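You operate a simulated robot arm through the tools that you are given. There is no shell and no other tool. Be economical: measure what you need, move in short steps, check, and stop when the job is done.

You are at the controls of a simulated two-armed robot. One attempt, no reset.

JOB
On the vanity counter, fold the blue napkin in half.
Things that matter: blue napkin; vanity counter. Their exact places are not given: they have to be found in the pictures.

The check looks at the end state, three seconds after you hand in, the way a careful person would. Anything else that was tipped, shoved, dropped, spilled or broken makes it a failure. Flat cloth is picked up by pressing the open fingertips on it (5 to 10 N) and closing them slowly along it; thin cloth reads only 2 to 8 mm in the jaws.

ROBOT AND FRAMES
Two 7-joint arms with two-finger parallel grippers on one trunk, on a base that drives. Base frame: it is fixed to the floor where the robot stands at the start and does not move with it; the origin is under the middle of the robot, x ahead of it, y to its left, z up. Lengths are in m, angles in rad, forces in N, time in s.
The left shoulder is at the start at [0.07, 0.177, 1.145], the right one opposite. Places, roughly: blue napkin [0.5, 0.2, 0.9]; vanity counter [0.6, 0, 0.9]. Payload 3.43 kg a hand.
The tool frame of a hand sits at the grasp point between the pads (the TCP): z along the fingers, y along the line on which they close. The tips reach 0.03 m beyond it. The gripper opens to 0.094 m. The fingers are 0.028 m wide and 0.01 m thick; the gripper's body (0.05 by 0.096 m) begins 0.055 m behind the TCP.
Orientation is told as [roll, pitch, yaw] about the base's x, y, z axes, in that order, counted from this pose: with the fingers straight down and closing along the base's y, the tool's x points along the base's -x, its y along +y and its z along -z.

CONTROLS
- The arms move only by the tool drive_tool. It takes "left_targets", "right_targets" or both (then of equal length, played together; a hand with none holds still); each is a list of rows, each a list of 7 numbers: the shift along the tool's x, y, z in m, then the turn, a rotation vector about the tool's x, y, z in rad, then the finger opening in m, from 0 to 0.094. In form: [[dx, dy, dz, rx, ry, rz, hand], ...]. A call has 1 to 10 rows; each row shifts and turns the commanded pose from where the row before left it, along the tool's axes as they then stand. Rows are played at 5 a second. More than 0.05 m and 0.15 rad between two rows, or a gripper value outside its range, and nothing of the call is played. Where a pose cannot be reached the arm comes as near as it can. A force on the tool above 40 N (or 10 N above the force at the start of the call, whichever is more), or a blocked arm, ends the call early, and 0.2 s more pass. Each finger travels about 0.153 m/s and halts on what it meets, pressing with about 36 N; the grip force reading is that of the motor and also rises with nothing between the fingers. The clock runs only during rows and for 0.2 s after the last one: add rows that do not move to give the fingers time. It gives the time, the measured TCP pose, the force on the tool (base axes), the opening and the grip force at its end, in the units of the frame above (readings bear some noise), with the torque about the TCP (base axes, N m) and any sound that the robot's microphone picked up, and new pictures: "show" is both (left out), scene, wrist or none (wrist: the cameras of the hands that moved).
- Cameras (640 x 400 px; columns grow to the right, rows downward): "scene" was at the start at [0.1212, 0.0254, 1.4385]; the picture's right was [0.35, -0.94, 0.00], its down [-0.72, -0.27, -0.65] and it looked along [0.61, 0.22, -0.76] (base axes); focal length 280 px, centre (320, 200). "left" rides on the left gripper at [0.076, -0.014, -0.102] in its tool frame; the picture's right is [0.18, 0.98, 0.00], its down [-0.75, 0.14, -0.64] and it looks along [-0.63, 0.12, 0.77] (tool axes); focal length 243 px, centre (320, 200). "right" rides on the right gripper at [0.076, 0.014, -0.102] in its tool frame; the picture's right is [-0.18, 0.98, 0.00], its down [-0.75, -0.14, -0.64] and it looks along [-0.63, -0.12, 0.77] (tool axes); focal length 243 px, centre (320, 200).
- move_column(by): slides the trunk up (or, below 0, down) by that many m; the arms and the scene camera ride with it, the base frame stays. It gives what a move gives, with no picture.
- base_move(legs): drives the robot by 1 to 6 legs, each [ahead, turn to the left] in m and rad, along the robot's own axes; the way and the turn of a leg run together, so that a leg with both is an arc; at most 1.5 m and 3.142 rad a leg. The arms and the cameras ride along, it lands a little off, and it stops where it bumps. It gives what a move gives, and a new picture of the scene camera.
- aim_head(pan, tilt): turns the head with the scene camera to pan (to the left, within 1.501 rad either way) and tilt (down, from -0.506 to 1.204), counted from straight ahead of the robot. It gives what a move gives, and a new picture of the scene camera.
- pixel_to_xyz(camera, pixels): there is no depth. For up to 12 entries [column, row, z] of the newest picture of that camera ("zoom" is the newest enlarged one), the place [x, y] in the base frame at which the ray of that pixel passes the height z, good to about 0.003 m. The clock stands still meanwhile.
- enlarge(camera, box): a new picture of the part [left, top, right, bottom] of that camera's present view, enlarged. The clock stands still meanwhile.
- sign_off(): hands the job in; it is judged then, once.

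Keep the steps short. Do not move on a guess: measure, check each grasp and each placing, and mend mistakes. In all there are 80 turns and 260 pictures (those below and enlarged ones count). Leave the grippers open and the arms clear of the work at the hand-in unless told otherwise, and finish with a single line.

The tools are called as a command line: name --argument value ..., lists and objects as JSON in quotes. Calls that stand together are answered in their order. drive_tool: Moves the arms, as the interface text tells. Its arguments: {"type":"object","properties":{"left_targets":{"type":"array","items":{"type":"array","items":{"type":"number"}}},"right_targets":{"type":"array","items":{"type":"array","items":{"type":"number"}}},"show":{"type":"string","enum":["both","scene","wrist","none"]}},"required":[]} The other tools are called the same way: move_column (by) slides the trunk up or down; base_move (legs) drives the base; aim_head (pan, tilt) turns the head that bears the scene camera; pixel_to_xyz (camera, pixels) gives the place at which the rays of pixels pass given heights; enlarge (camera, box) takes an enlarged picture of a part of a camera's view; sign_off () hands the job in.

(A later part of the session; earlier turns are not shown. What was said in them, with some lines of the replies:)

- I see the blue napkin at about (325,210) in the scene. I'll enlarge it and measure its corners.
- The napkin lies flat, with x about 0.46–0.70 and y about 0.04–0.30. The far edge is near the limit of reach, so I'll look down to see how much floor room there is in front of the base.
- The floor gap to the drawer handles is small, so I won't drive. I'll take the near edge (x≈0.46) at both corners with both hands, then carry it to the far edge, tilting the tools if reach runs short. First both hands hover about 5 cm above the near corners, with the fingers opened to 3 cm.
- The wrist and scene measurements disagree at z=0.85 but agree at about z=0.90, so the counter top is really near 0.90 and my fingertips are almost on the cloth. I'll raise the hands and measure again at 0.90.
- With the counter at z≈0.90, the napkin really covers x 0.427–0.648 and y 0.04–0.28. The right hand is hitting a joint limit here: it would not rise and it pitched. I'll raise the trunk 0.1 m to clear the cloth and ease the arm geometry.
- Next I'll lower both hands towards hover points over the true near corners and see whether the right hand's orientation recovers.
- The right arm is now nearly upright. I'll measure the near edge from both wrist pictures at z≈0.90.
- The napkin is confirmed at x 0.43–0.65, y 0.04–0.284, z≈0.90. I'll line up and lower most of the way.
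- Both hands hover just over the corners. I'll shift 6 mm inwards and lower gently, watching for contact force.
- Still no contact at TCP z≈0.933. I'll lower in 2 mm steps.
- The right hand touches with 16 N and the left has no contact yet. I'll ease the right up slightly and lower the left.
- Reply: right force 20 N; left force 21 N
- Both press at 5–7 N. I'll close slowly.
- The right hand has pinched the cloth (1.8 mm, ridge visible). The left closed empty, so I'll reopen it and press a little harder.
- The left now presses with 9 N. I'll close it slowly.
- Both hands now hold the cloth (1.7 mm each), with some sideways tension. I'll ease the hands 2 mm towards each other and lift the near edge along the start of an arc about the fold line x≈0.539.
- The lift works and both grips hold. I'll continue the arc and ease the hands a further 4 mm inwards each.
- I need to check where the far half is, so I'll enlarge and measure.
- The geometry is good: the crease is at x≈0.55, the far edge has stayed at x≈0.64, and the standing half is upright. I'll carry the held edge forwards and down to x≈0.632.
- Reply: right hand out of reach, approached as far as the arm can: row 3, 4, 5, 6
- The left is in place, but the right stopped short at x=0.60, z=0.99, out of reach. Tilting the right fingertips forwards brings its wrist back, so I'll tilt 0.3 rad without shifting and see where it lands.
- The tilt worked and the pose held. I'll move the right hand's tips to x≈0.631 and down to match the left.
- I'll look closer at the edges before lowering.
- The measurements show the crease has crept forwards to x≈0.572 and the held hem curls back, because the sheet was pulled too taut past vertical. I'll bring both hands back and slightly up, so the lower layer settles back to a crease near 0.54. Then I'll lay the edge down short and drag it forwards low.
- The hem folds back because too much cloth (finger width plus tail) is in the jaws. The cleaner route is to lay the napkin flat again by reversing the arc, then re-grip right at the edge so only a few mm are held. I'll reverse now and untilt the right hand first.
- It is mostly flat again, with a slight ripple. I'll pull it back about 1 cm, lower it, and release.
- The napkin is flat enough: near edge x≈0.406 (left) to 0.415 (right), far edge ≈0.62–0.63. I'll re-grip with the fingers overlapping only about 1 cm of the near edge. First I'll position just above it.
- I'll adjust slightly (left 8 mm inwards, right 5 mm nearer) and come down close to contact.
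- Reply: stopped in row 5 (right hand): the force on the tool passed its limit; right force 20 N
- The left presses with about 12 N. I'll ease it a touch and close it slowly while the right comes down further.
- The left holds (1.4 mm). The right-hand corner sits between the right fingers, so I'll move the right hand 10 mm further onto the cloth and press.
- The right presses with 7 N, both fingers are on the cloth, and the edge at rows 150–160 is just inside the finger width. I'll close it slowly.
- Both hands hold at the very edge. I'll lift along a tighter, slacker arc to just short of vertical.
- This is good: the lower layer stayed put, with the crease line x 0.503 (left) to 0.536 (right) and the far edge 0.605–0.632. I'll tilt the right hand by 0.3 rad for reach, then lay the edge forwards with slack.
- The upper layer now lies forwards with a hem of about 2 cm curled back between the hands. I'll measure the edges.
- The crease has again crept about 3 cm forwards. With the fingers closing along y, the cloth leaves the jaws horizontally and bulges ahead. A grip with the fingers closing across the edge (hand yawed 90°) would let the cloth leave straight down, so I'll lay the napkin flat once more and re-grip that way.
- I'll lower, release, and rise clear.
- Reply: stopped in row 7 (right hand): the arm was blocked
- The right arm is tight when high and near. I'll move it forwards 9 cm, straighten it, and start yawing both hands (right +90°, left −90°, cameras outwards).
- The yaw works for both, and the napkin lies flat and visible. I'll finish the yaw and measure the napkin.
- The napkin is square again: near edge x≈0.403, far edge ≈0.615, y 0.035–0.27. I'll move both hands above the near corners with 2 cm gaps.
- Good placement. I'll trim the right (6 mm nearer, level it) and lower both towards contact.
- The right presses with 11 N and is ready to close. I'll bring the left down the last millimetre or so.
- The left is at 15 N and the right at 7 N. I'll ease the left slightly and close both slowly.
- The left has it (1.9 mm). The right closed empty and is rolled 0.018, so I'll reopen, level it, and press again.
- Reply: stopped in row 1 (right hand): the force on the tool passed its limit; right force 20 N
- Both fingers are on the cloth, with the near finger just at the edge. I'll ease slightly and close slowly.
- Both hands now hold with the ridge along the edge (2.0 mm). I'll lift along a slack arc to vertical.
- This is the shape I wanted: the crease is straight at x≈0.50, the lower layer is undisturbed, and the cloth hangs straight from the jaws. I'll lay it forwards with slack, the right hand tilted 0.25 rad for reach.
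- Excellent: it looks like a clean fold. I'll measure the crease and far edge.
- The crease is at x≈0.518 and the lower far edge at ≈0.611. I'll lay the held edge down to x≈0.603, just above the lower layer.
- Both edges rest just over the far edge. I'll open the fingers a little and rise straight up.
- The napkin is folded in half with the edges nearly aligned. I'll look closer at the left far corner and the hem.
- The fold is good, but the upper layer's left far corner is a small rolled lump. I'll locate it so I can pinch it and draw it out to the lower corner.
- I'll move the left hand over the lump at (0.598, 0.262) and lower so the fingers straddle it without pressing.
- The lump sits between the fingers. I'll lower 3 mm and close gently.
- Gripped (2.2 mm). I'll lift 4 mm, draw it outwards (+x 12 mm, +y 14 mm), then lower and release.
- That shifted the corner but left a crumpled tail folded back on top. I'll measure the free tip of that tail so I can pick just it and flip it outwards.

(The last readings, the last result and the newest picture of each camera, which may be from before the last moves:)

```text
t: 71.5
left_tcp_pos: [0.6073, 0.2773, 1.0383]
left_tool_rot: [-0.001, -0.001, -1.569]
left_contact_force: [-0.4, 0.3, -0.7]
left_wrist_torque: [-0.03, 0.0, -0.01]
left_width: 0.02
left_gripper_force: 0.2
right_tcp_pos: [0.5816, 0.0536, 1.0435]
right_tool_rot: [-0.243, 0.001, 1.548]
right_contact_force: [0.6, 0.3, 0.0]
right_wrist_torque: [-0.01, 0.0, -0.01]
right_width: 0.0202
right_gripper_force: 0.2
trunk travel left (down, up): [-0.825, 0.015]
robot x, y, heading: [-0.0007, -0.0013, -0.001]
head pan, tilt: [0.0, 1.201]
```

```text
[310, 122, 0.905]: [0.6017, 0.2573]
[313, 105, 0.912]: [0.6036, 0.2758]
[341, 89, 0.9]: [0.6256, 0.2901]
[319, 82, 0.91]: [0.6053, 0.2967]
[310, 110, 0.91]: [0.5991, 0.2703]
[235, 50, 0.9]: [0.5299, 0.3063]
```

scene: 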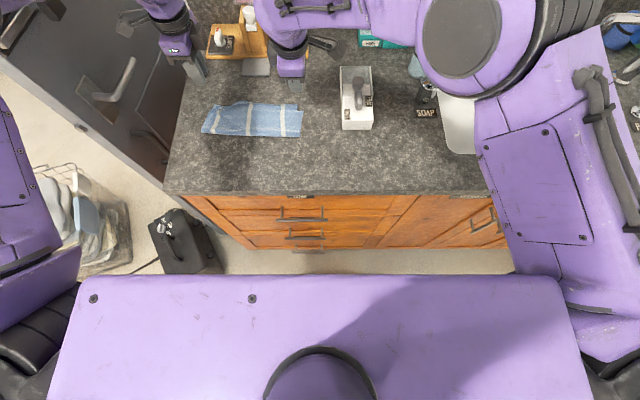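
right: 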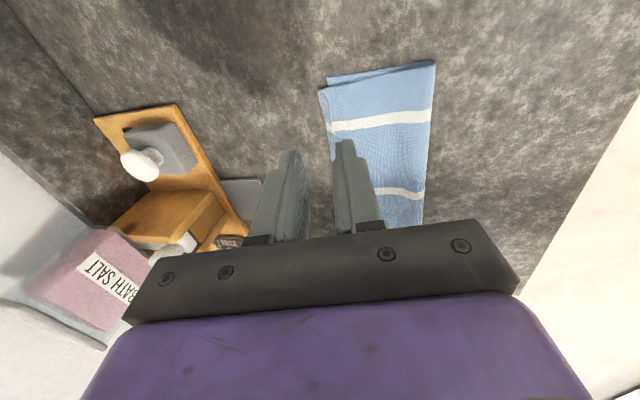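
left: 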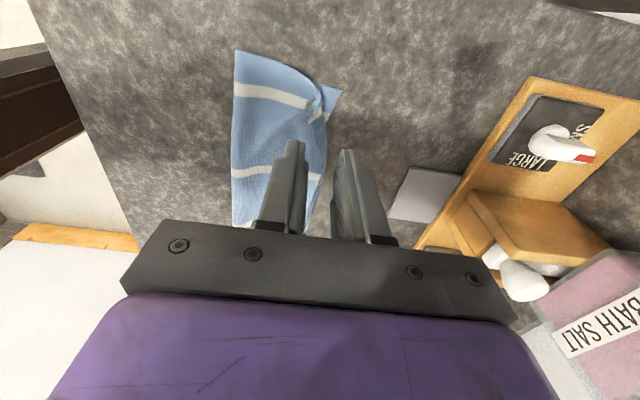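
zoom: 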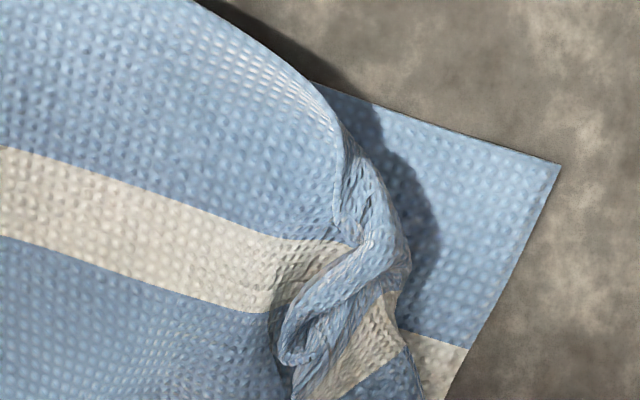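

I'll pinch the tail tip at about (0.599, 0.258), lift 2 cm, and look.

drive_tool --left_targets '[[-0.019, -0.008, 0.03, 0, 0, 0, 0.022], [0, 0, 0.03, 0, 0, 0, 0.022], [0, 0, 0.03, 0, 0, 0, 0.022], [0, 0, 0.01, 0, 0, 0, 0.022], [0, 0, 0, 0, 0, 0, 0.022]]' --show "wrist"

enlarge --camera "left" --box '[240, 80, 400, 180]'

```text
t: 72.7
left_tcp_pos: [0.6026, 0.2536, 0.9396]
left_tool_rot: [0.002, 0.0, -1.569]
left_contact_force: [0.1, -0.1, 0.1]
left_wrist_torque: [0.04, 0.04, 0.0]
left_width: 0.022
left_gripper_force: 0.0
right_tcp_pos: [0.5835, 0.0532, 1.0433]
right_tool_rot: [-0.243, 0.0, 1.548]
right_contact_force: [-0.1, 0.3, -0.4]
right_wrist_torque: [-0.01, -0.01, 0.01]
right_width: 0.0201
right_gripper_force: 0.1
trunk travel left (down, up): [-0.825, 0.015]
robot x, y, heading: [0.0009, 0.004, 0.002]
head pan, tilt: [0.0, 1.201]
```

left: 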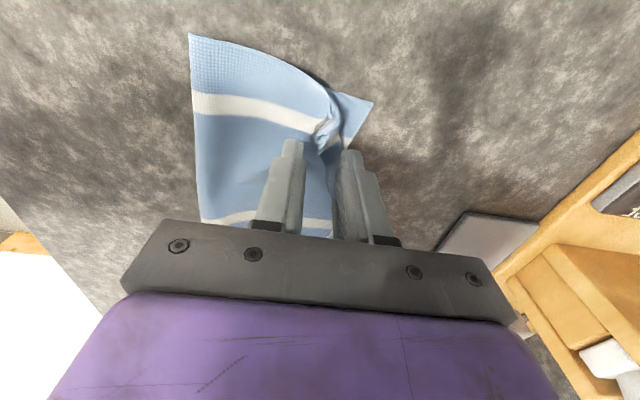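

```text
4.00 times, centred on (320, 130) of left
```

zoom: 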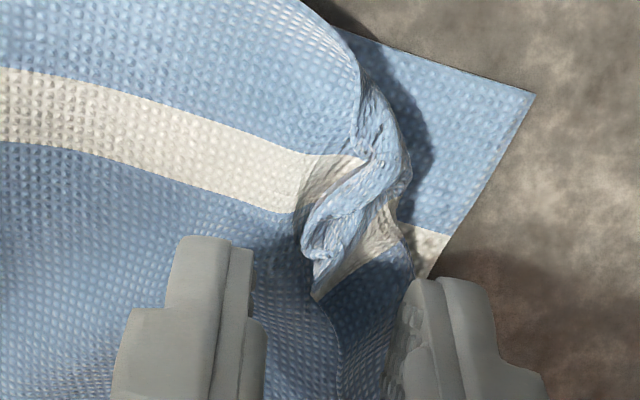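

drive_tool --left_targets '[[0.005, -0.002, 0.002, 0, 0, 0, 0.02], [0, 0, 0, 0, 0, 0, 0.014], [0, 0, 0, 0, 0, 0, 0.008], [0, 0, 0, 0, 0, 0, 0.003], [0, 0, 0, 0, 0, 0, 0], [0, 0, 0, 0, 0, 0, 0], [0, 0, -0.01, 0, 0, 0, 0], [0, 0, -0.01, 0, 0, 0, 0], [0, 0, 0, 0, 0, 0, 0]]' --show "both"

enlarge --camera "left" --box '[200, 40, 400, 165]'

enlarge --camera "scene" --box '[180, 80, 340, 180]'

```text
t: 74.7
left_tcp_pos: [0.6022, 0.2597, 0.957]
left_tool_rot: [-0.001, 0.001, -1.57]
left_contact_force: [0.0, -0.6, 0.1]
left_wrist_torque: [-0.02, 0.01, 0.02]
left_width: 0.0023
left_gripper_force: 36.0
right_tcp_pos: [0.5828, 0.0537, 1.0419]
right_tool_rot: [-0.243, -0.001, 1.549]
right_contact_force: [0.0, 0.2, -0.6]
right_wrist_torque: [0.01, -0.02, 0.0]
right_width: 0.0202
right_gripper_force: 0.0
trunk travel left (down, up): [-0.825, 0.015]
robot x, y, heading: [0.0002, -0.0014, 0.001]
head pan, tilt: [0.0, 1.201]
```

scene: 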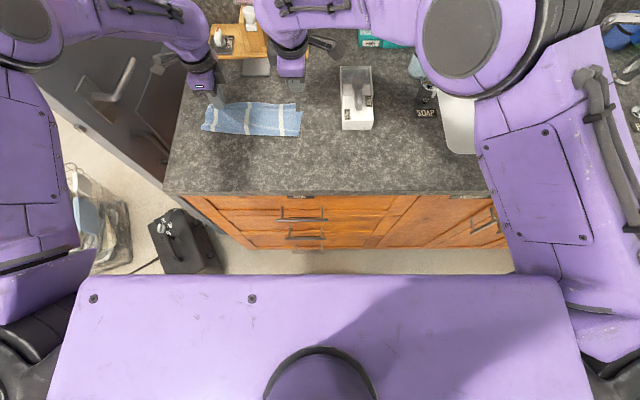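
left: 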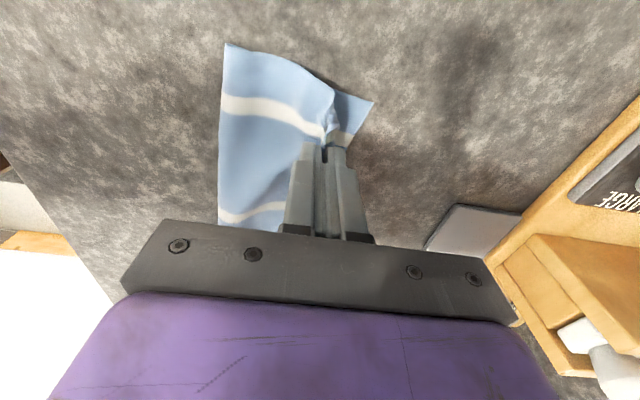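

```text
3.20 times, centred on (300, 102) of left
```

zoom: 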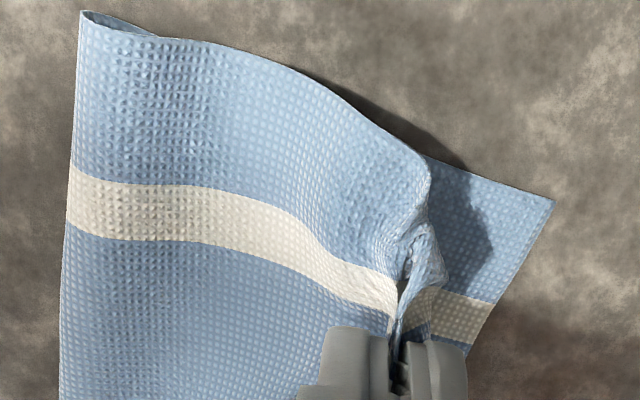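

```text
4.00 times, centred on (260, 130) of scene
```

zoom: 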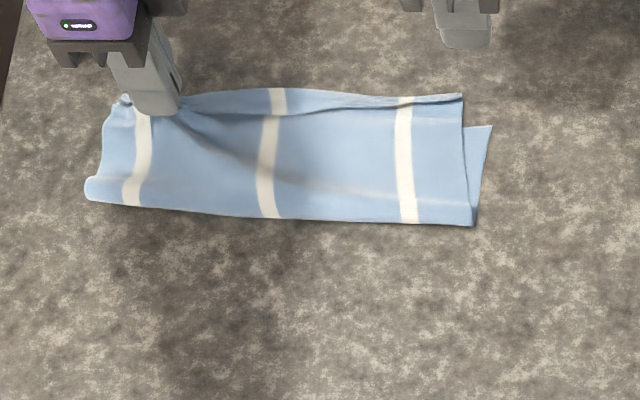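

The corner is held off the lower layer. I'll lift it higher so the rolled corner can hang free, and view it.

drive_tool --left_targets '[[0, 0.002, -0.012, 0, 0, 0, 0], [0, 0.003, -0.012, 0, 0, 0, 0], [0, 0.003, -0.008, 0, 0, 0, 0], [0, 0, 0, 0, 0, 0, 0], [0, 0, 0, 0, 0, 0, 0]]' --show "wrist"

enlarge --camera "left" --box '[200, 40, 400, 165]'

enlarge --camera "scene" --box '[180, 80, 340, 180]'

```text
t: 75.9
left_tcp_pos: [0.6088, 0.2608, 0.9896]
left_tool_rot: [-0.001, 0.0, -1.571]
left_contact_force: [0.4, 0.8, 1.0]
left_wrist_torque: [0.0, 0.0, 0.02]
left_width: 0.0021
left_gripper_force: 36.1
right_tcp_pos: [0.5831, 0.0538, 1.0421]
right_tool_rot: [-0.245, -0.001, 1.55]
right_contact_force: [-0.4, 0.2, -0.2]
right_wrist_torque: [0.01, -0.02, 0.0]
right_width: 0.0198
right_gripper_force: 0.0
trunk travel left (down, up): [-0.825, 0.015]
robot x, y, heading: [0.0016, -0.0028, 0.004]
head pan, tilt: [0.0, 1.201]
```

left: 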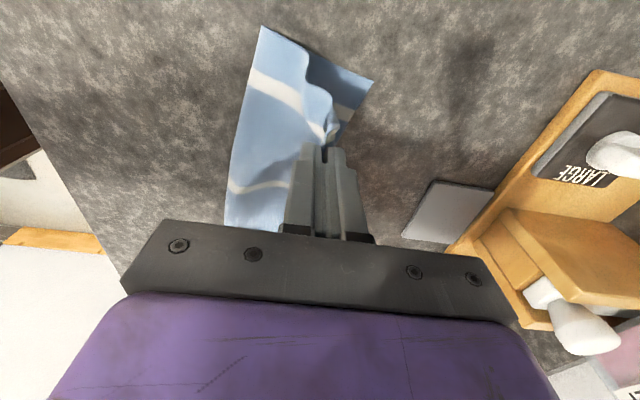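

```text
3.20 times, centred on (300, 102) of left
```

zoom: 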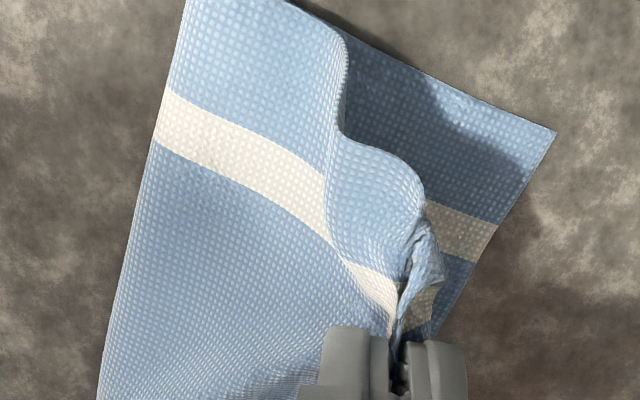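

```text
4.00 times, centred on (260, 130) of scene
```

zoom: 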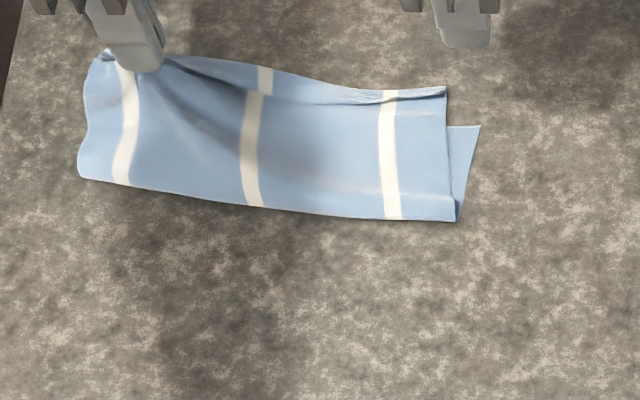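

The rolled corner hangs just outside the grip. I'll release it from this height so it can fall open onto the lower layer.

drive_tool --left_targets '[[0, 0.004, 0, 0, 0, 0, 0], [0, 0, 0, 0, 0, 0, 0.04], [0, 0, 0, 0, 0, 0, 0.04], [0, 0, -0.02, 0, 0, 0, 0.04], [0, 0, -0.03, 0, 0, 0, 0.04], [0, 0, 0, 0, 0, 0, 0.04]]' --show "wrist"

enlarge --camera "left" --box '[200, 40, 400, 165]'

enlarge --camera "scene" --box '[180, 80, 340, 180]'

```text
t: 77.3
left_tcp_pos: [0.6133, 0.2602, 1.0391]
left_tool_rot: [-0.002, 0.0, -1.569]
left_contact_force: [0.4, -0.2, -0.4]
left_wrist_torque: [0.0, 0.02, -0.01]
left_width: 0.0402
left_gripper_force: 0.0
right_tcp_pos: [0.5827, 0.0534, 1.0414]
right_tool_rot: [-0.243, -0.001, 1.55]
right_contact_force: [0.5, 0.4, 0.4]
right_wrist_torque: [-0.02, 0.01, -0.01]
right_width: 0.0198
right_gripper_force: 0.0
trunk travel left (down, up): [-0.825, 0.015]
robot x, y, heading: [-0.0004, 0.0022, -0.002]
head pan, tilt: [0.0, 1.201]
```

left: 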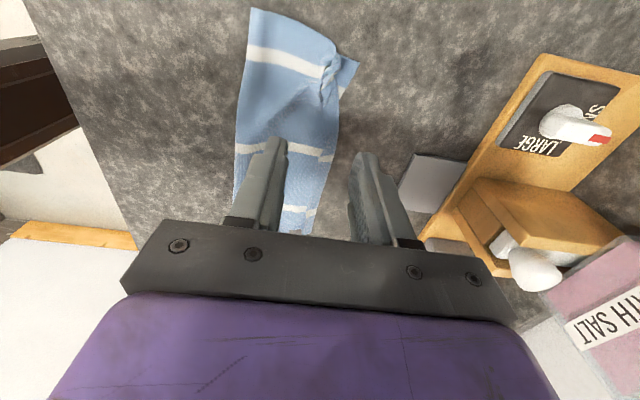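

```text
3.20 times, centred on (300, 102) of left
```

zoom: 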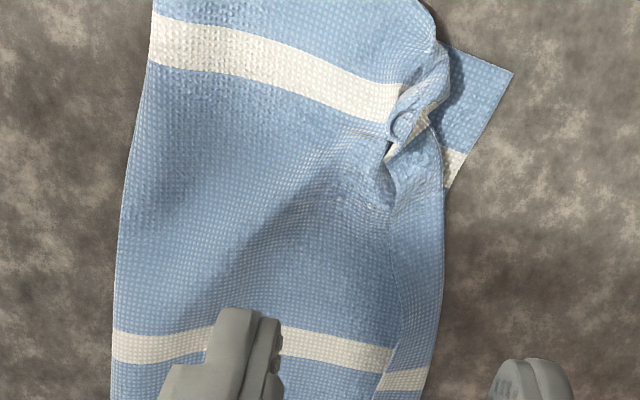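

```text
4.00 times, centred on (260, 130) of scene
```

zoom: 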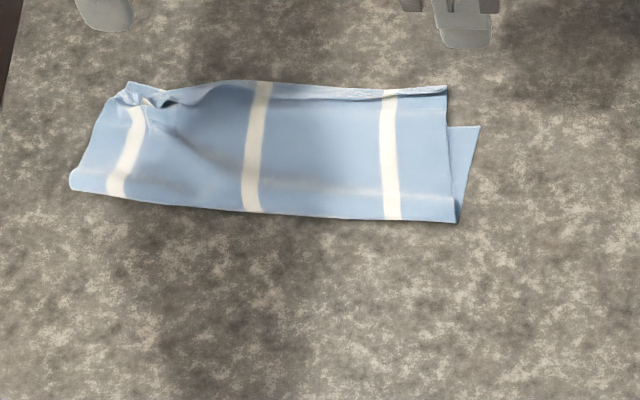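

The hem is folded back about 1.5 cm, with a crumple at the corner. I'll measure it, then sweep a closed fingertip forwards (+x), low over the top layer, to flip the tail over.

pixel_to_xyz --camera "left" --pixels '[[322, 86, 0.908], [320, 96, 0.906], [338, 62, 0.908], [359, 63, 0.9], [322, 158, 0.905], [337, 130, 0.903], [250, 9, 0.9], [233, 190, 0.9]]'

pixel_to_xyz --camera "scene" --pixels '[[197, 127, 0.9], [294, 135, 0.9], [292, 102, 0.9], [300, 112, 0.9], [245, 100, 0.9], [211, 101, 0.905]]'

```text
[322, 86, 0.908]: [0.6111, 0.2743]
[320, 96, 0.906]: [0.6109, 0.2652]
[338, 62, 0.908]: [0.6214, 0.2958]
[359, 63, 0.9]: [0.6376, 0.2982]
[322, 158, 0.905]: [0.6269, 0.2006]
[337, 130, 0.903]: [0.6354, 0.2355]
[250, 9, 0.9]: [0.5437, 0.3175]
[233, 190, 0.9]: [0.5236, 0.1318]
```

```text
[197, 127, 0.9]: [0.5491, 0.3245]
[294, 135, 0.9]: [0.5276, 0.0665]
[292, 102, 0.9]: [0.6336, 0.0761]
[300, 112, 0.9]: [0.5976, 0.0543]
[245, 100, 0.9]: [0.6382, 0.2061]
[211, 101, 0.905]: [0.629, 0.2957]
```

drive_tool --left_targets '[[0.006, -0.011, 0.02, 0, 0, 0, 0], [0.006, -0.011, 0.03, 0, 0, 0, 0], [0, 0, 0.03, 0, 0, 0, 0], [0, 0, 0.021, 0, 0, 0, 0], [0, 0, 0, 0, 0, 0, 0], [0, 0.008, 0, 0, 0, 0, 0], [0, 0.01, 0, 0, 0, 0, 0], [0, 0.012, -0.002, 0, 0, 0, 0], [0.003, 0.014, -0.002, 0, 0, 0, 0], [0, 0, 0, 0, 0, 0, 0]]' --show "wrist"

enlarge --camera "left" --box '[200, 40, 400, 165]'

```text
t: 79.5
left_tcp_pos: [0.635, 0.2756, 0.9428]
left_tool_rot: [0.0, 0.001, -1.569]
left_contact_force: [-0.9, -0.2, 0.4]
left_wrist_torque: [0.0, 0.01, 0.02]
left_width: 0.0
left_gripper_force: 32.9
right_tcp_pos: [0.5821, 0.0525, 1.0426]
right_tool_rot: [-0.244, 0.001, 1.548]
right_contact_force: [0.3, -0.3, 0.0]
right_wrist_torque: [0.01, -0.02, 0.03]
right_width: 0.0198
right_gripper_force: 0.0
trunk travel left (down, up): [-0.825, 0.015]
robot x, y, heading: [0.0036, 0.0035, 0.002]
head pan, tilt: [0.0, 1.201]
```

left: 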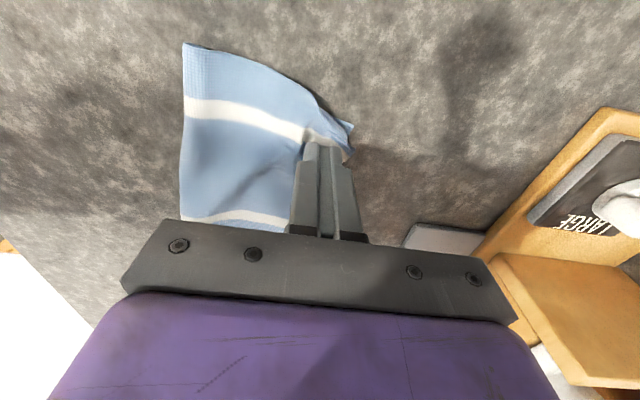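

```text
3.20 times, centred on (300, 102) of left
```

zoom: 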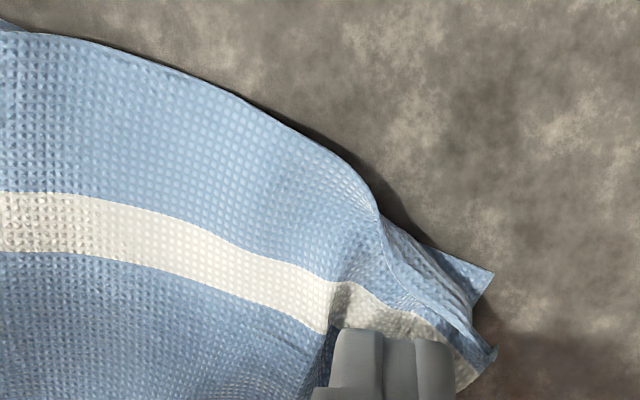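

The sweep flipped the tail over: the stripe now runs out to the edge. I'll rise and look.

drive_tool --left_targets '[[0, 0, -0.03, 0, 0, 0, 0], [0, 0, -0.04, 0, 0, 0, 0], [0, -0.02, -0.03, 0, 0, 0, 0], [0, 0, 0, 0, 0, 0, 0]]' --show "wrist"

enlarge --camera "left" --box '[200, 20, 400, 145]'

enlarge --camera "scene" --box '[180, 80, 340, 180]'

```text
t: 80.5
left_tcp_pos: [0.6151, 0.279, 1.0424]
left_tool_rot: [-0.003, 0.0, -1.569]
left_contact_force: [1.0, 0.6, -0.3]
left_wrist_torque: [-0.01, 0.0, -0.01]
left_width: 0.0001
left_gripper_force: 32.9
right_tcp_pos: [0.5842, 0.0545, 1.042]
right_tool_rot: [-0.243, -0.002, 1.55]
right_contact_force: [-0.4, -0.2, 0.5]
right_wrist_torque: [0.02, 0.0, -0.01]
right_width: 0.0199
right_gripper_force: 0.1
trunk travel left (down, up): [-0.825, 0.015]
robot x, y, heading: [-0.0023, 0.0012, -0.002]
head pan, tilt: [0.0, 1.201]
```

left: 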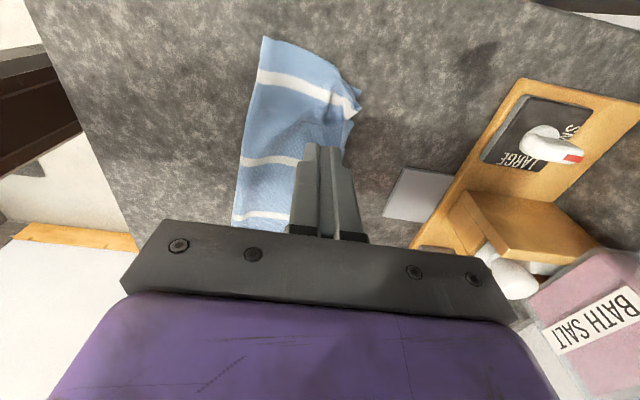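

```text
3.20 times, centred on (300, 82) of left
```

zoom: 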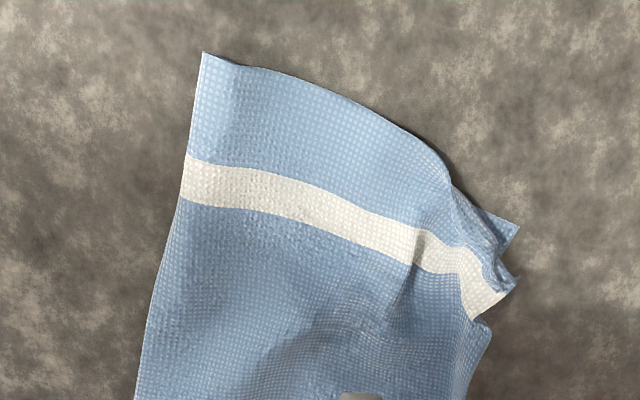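

```text
4.00 times, centred on (260, 130) of scene
```

zoom: 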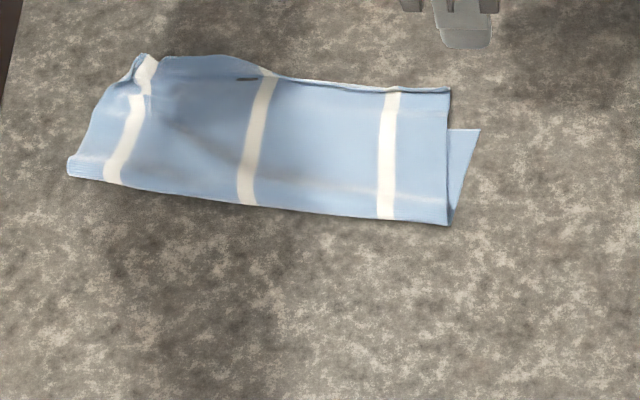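

The sweep opened the left hem, but my corner pulls turned the lower layer. Measured against the lower layer, the left side is fine, but on the right the upper layer is about 3.5 cm too far forward (crease 0.527, should be ≈0.492). I'll use the right hand to pick up the overhanging upper edge at the right, roll it back and re-lay it. First I'll hover over it.

drive_tool --right_targets '[[-0.0112, -0.005, 0.0294, 0, 0, 0, 0.03], [-0.0112, -0.005, 0.0294, 0, 0, 0, 0.03], [-0.0112, -0.005, 0.0294, 0, 0, 0, 0.03], [0, 0, 0, 0, 0, 0, 0.03]]' --show "wrist"

enlarge --camera "right" --box '[220, 60, 460, 210]'

```text
t: 81.5
left_tcp_pos: [0.6137, 0.2805, 1.0426]
left_tool_rot: [0.0, 0.001, -1.57]
left_contact_force: [0.1, 0.0, 0.1]
left_wrist_torque: [0.05, -0.05, 0.01]
left_width: 0.0001
left_gripper_force: 33.4
right_tcp_pos: [0.6188, 0.0878, 0.9588]
right_tool_rot: [-0.242, 0.0, 1.548]
right_contact_force: [-0.2, 0.4, -0.5]
right_wrist_torque: [-0.05, -0.01, -0.02]
right_width: 0.03
right_gripper_force: 0.0
trunk travel left (down, up): [-0.825, 0.015]
robot x, y, heading: [0.0006, -0.0011, 0.001]
head pan, tilt: [0.0, 1.201]
```

right: 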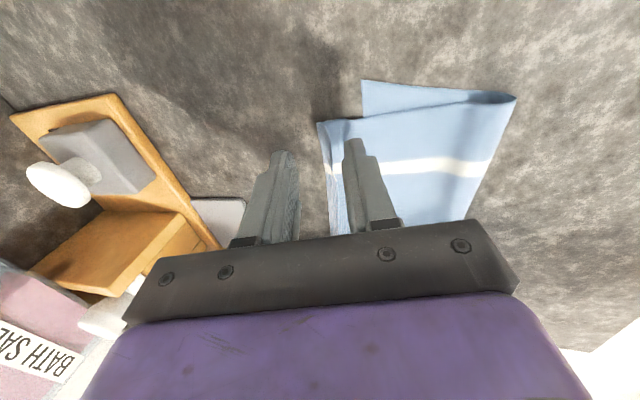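

```text
2.67 times, centred on (340, 135) of right
```

zoom: 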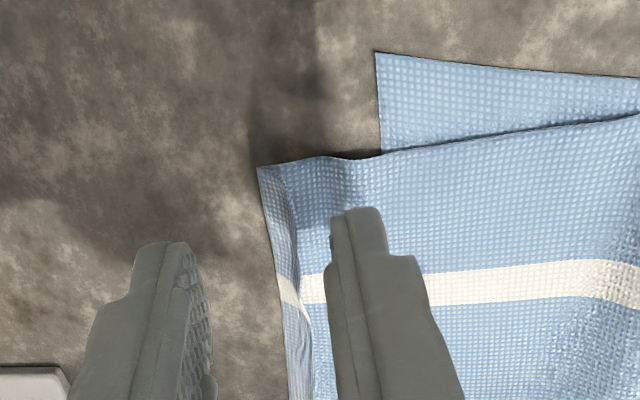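

The gap straddles the overhanging hem nicely. I'll lower to just above the counter and close slowly.

drive_tool --right_targets '[[0, 0.003, 0.012, 0, 0, 0, 0.03], [0, 0.0026, 0.0105, 0, 0, 0, 0.03], [0, 0, 0.001, 0, 0, 0, 0.03], [0, 0, 0, 0, 0, 0, 0.024], [0, 0, 0, 0, 0, 0, 0.018], [0, 0, 0, 0, 0, 0, 0.012], [0, 0, 0, 0, 0, 0, 0.006], [0, 0, 0, 0, 0, 0, 0.001], [0, 0, 0, 0, 0, 0, 0], [0, 0, 0, 0, 0, 0, 0]]' --show "wrist"

enlarge --camera "right" --box '[220, 60, 460, 210]'

```text
t: 83.7
left_tcp_pos: [0.6132, 0.2798, 1.0434]
left_tool_rot: [-0.001, 0.001, -1.568]
left_contact_force: [-0.2, -0.7, 0.1]
left_wrist_torque: [0.02, -0.01, 0.01]
left_width: 0.0002
left_gripper_force: 33.3
right_tcp_pos: [0.6201, 0.0872, 0.9324]
right_tool_rot: [-0.245, -0.001, 1.547]
right_contact_force: [-0.4, -0.4, -0.1]
right_wrist_torque: [0.03, -0.03, -0.01]
right_width: 0.0018
right_gripper_force: 36.5
trunk travel left (down, up): [-0.825, 0.015]
robot x, y, heading: [0.0025, 0.0013, -0.001]
head pan, tilt: [0.0, 1.201]
```

right: 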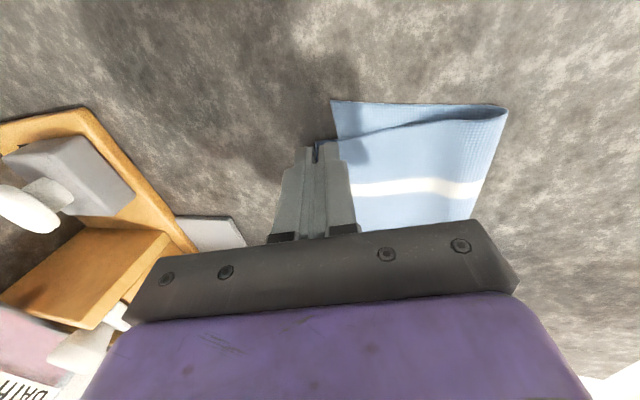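

```text
2.67 times, centred on (340, 135) of right
```

zoom: 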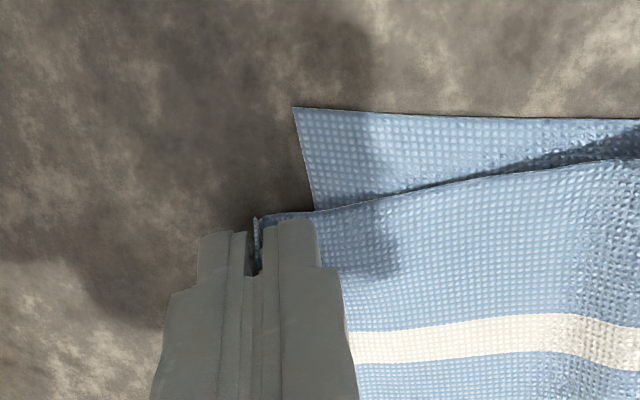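

Gripped (1.8 mm). I'll lift and roll the right side back to vertical, shifting 18 mm to −y to match the lower layer.

drive_tool --right_targets '[[0, 0.003, -0.0213, 0, 0, 0, 0], [0.0045, 0.0151, -0.0223, 0, 0, 0, 0], [0.0045, 0.0262, -0.0188, 0, 0, 0, 0], [0.0045, 0.0277, -0.013, 0, 0, 0, 0], [0.0045, 0.0291, -0.0072, 0, 0, 0, 0], [0, 0, 0, 0, 0, 0, 0]]' --show "scene"

enlarge --camera "scene" --box '[180, 80, 340, 180]'

```text
t: 85.1
left_tcp_pos: [0.6138, 0.2806, 1.0422]
left_tool_rot: [0.0, -0.001, -1.569]
left_contact_force: [-0.1, 0.1, -0.8]
left_wrist_torque: [-0.01, 0.0, 0.06]
left_width: 0.0
left_gripper_force: 32.9
right_tcp_pos: [0.5021, 0.0637, 0.9818]
right_tool_rot: [-0.212, -0.011, 1.515]
right_contact_force: [0.5, 0.3, -0.8]
right_wrist_torque: [0.0, 0.02, 0.02]
right_width: 0.0019
right_gripper_force: 36.0
trunk travel left (down, up): [-0.825, 0.015]
robot x, y, heading: [-0.0015, -0.0, -0.002]
head pan, tilt: [0.0, 1.201]
```

scene: 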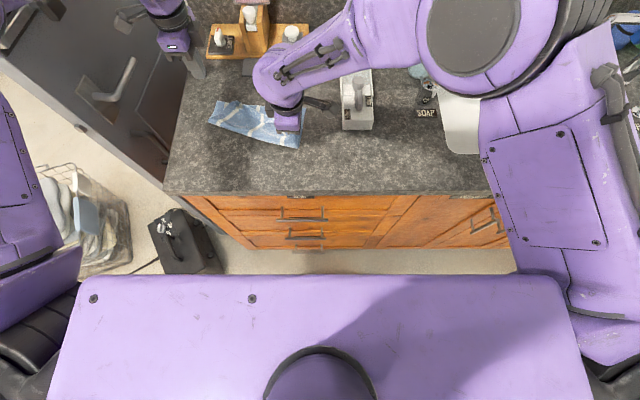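

```text
4.00 times, centred on (260, 130) of scene
5 turns are left
```

zoom: 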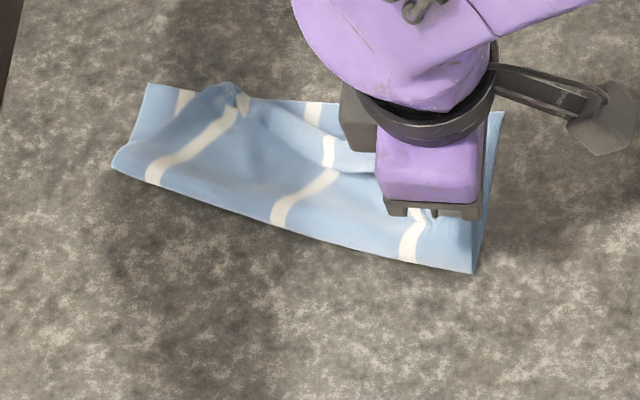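

Only 5 turns remain, so I'll be efficient. The upper layer's left corner has been dragged to about (0.618, 0.218), seen at scene pixel (239,102). I'll grip it with the left hand while the right holds still, then lay both corners out together.

drive_tool --left_targets '[[-0.031, 0.003, 0.03, 0, 0, 0, 0.04], [-0.031, 0.002, 0.03, 0, 0, 0, 0.04], [0, 0, 0.03, 0, 0, 0, 0.04], [0, 0, 0.015, 0, 0, 0, 0.04], [0, 0, 0, 0, 0, 0, 0.03], [0, 0, 0, 0, 0, 0, 0.02], [0, 0, 0, 0, 0, 0, 0.01], [0, 0, 0, 0, 0, 0, 0.002], [0, 0, 0, 0, 0, 0, 0], [0, 0, -0.006, 0, 0, 0, 0]]' --show "both"

```text
t: 87.3
left_tcp_pos: [0.6199, 0.2148, 0.943]
left_tool_rot: [0.0, 0.0, -1.568]
left_contact_force: [-0.2, -0.2, -0.4]
left_wrist_torque: [0.01, -0.04, 0.0]
left_width: 0.0021
left_gripper_force: 36.2
right_tcp_pos: [0.5048, 0.0665, 0.9937]
right_tool_rot: [-0.232, -0.027, 1.519]
right_contact_force: [0.3, -0.3, 0.2]
right_wrist_torque: [0.02, 0.02, 0.01]
right_width: 0.0019
right_gripper_force: 35.6
trunk travel left (down, up): [-0.825, 0.015]
robot x, y, heading: [0.0007, -0.001, -0.0]
head pan, tilt: [0.0, 1.201]
4 turns are left
```

scene: 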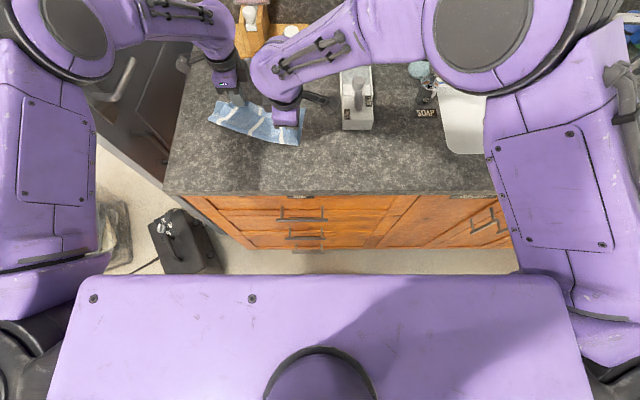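
left: 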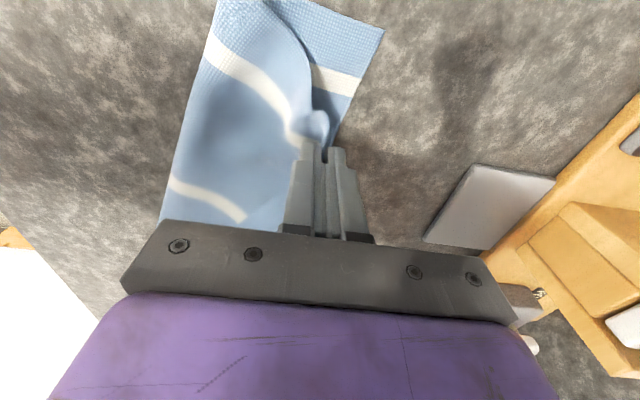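

Both corners are held. In one call the left lifts and rolls its corner back and outwards, then both hands lay the edge forwards together onto the lower layer's far edge.

drive_tool --left_targets '[[0.01, -0.015, -0.025, 0, 0, 0, 0], [0.014, -0.025, -0.022, 0, 0, 0, 0], [0.014, -0.025, -0.008, 0, 0, 0, 0], [0.01, -0.005, 0, 0, 0, 0, 0], [0, 0.015, 0.005, 0, 0, 0, 0], [0, 0.018, 0.008, 0, 0, 0, 0], [0, 0.015, 0.012, 0, 0, 0, 0], [0, 0.013, 0.014, 0, 0, 0, 0], [0, 0.009, 0.014, 0, 0, 0, 0], [0, 0.005, 0.01, 0, 0, 0, 0]]' --right_targets '[[0, 0, 0, 0, 0, 0, 0], [0, 0, 0, 0, 0, 0, 0], [0, 0, 0, 0, 0, 0, 0], [0, 0, 0, 0, 0, 0, 0], [0.0013, -0.0165, 0.0082, 0, 0, 0, 0], [0.0013, -0.016, 0.0101, 0, 0, 0, 0], [0.0013, -0.0151, 0.014, 0, 0, 0, 0], [0.0013, -0.0136, 0.0157, 0, 0, 0, 0], [0.0013, -0.0085, 0.0155, 0, 0, 0, 0], [0.0013, -0.0051, 0.0126, 0, 0, 0, 0]]' --show "both"

```text
t: 89.5
left_tcp_pos: [0.6244, 0.262, 0.9358]
left_tool_rot: [0.001, 0.001, -1.569]
left_contact_force: [-0.4, -2.0, 1.0]
left_wrist_torque: [-0.03, 0.02, 0.0]
left_width: 0.0019
left_gripper_force: 36.3
right_tcp_pos: [0.5903, 0.0628, 0.9348]
right_tool_rot: [-0.243, 0.001, 1.549]
right_contact_force: [0.7, 1.4, -0.5]
right_wrist_torque: [0.07, 0.0, 0.01]
right_width: 0.0018
right_gripper_force: 36.1
trunk travel left (down, up): [-0.825, 0.015]
robot x, y, heading: [-0.002, 0.0037, 0.002]
head pan, tilt: [0.0, 1.201]
3 turns are left
```

scene: 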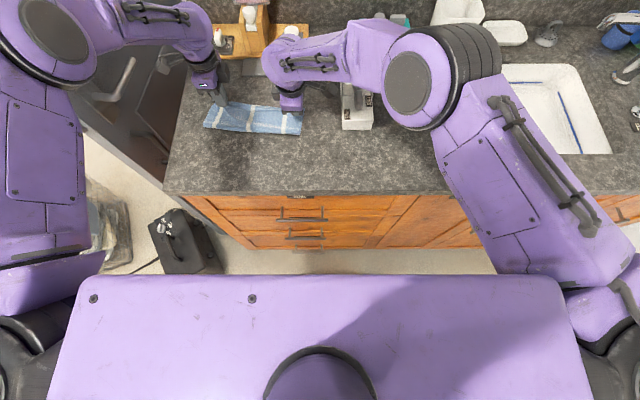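
right: 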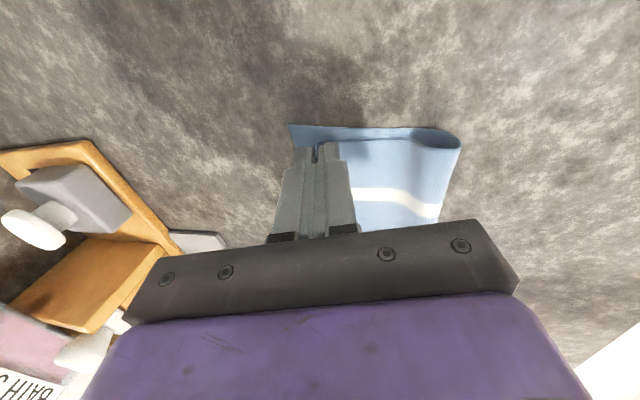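
left: 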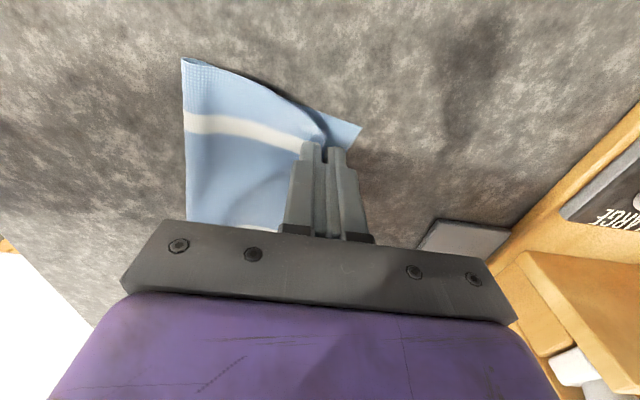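

The fold is well restored: the upper edge lies on the far edge and both layers are square. I'll release both gently and rise straight up, clear of the cloth.

drive_tool --left_targets '[[0, 0, 0.002, 0, 0, 0, 0], [0, 0, 0, 0, 0, 0, 0.006], [0, 0, 0, 0, 0, 0, 0.014], [0, 0, 0, 0, 0, 0, 0.022], [0, 0, -0.01, 0, 0, 0, 0.022], [0, 0, -0.025, 0, 0, 0, 0.022], [0, 0, -0.03, 0, 0, 0, 0.03], [0, 0, -0.04, 0, 0, 0, 0.05], [0, 0, -0.045, 0, 0, 0, 0.05], [0, 0, 0, 0, 0, 0, 0.05]]' --right_targets '[[0, 0.0005, 0.0019, 0, 0, 0, 0], [0, 0, 0, 0, 0, 0, 0.006], [0, 0, 0, 0, 0, 0, 0.014], [0, 0, 0, 0, 0, 0, 0.022], [0, -0.0025, -0.0097, 0, 0, 0, 0.022], [0, -0.006, -0.024, 0, 0, 0, 0.022], [0, -0.005, -0.03, 0, 0, 0, 0.03], [0, 0, -0.04, 0, 0, 0, 0.05], [0, 0, -0.045, 0, 0, 0, 0.05], [0, 0, 0, 0, 0, 0, 0.05]]' --show "both"

```text
t: 91.7
left_tcp_pos: [0.6234, 0.2629, 1.0857]
left_tool_rot: [-0.001, 0.0, -1.569]
left_contact_force: [-0.2, 0.1, 0.6]
left_wrist_torque: [0.03, 0.05, -0.02]
left_width: 0.0497
left_gripper_force: 0.0
right_tcp_pos: [0.5693, 0.062, 1.0786]
right_tool_rot: [-0.239, -0.004, 1.543]
right_contact_force: [-0.3, -0.4, -0.2]
right_wrist_torque: [-0.03, 0.02, -0.03]
right_width: 0.0501
right_gripper_force: 0.1
trunk travel left (down, up): [-0.825, 0.015]
robot x, y, heading: [0.002, -0.0005, -0.002]
head pan, tilt: [0.0, 1.201]
2 turns are left
```

scene: 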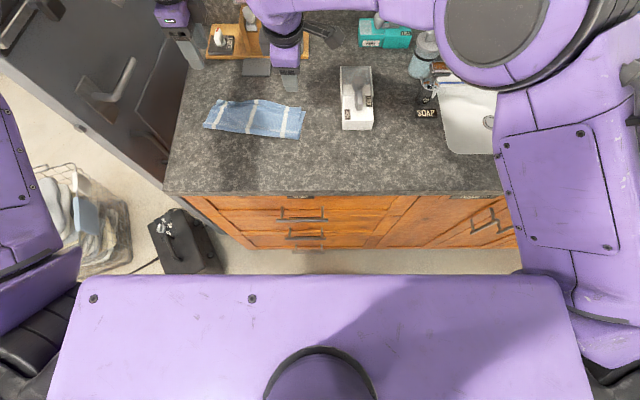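
right: 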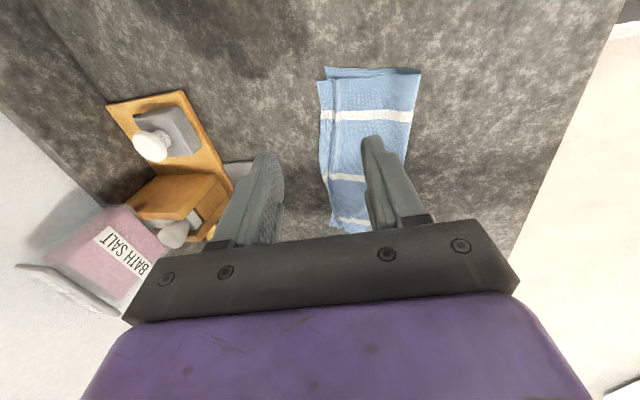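
left: 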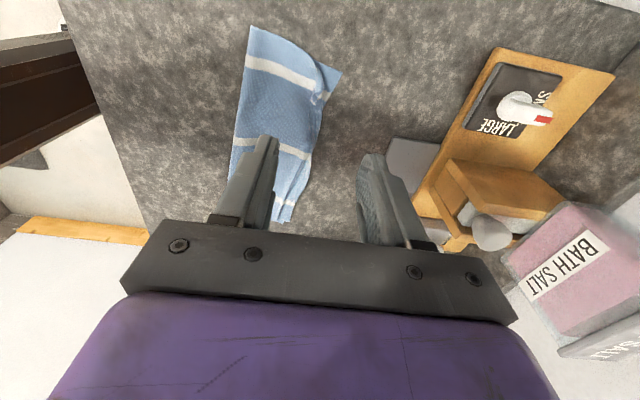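

The napkin lies folded in half with its edges nearly matching. The grippers are open and raised clear, nothing else has moved, and I'm handing in.

sign_off

```text
The job is handed in.
```

The blue napkin is folded in half on the vanity counter, edges nearly matching; the far hem curls back about 1 cm and the left far corner is slightly crumpled, the arms are clear, and nothing else appears to have moved.
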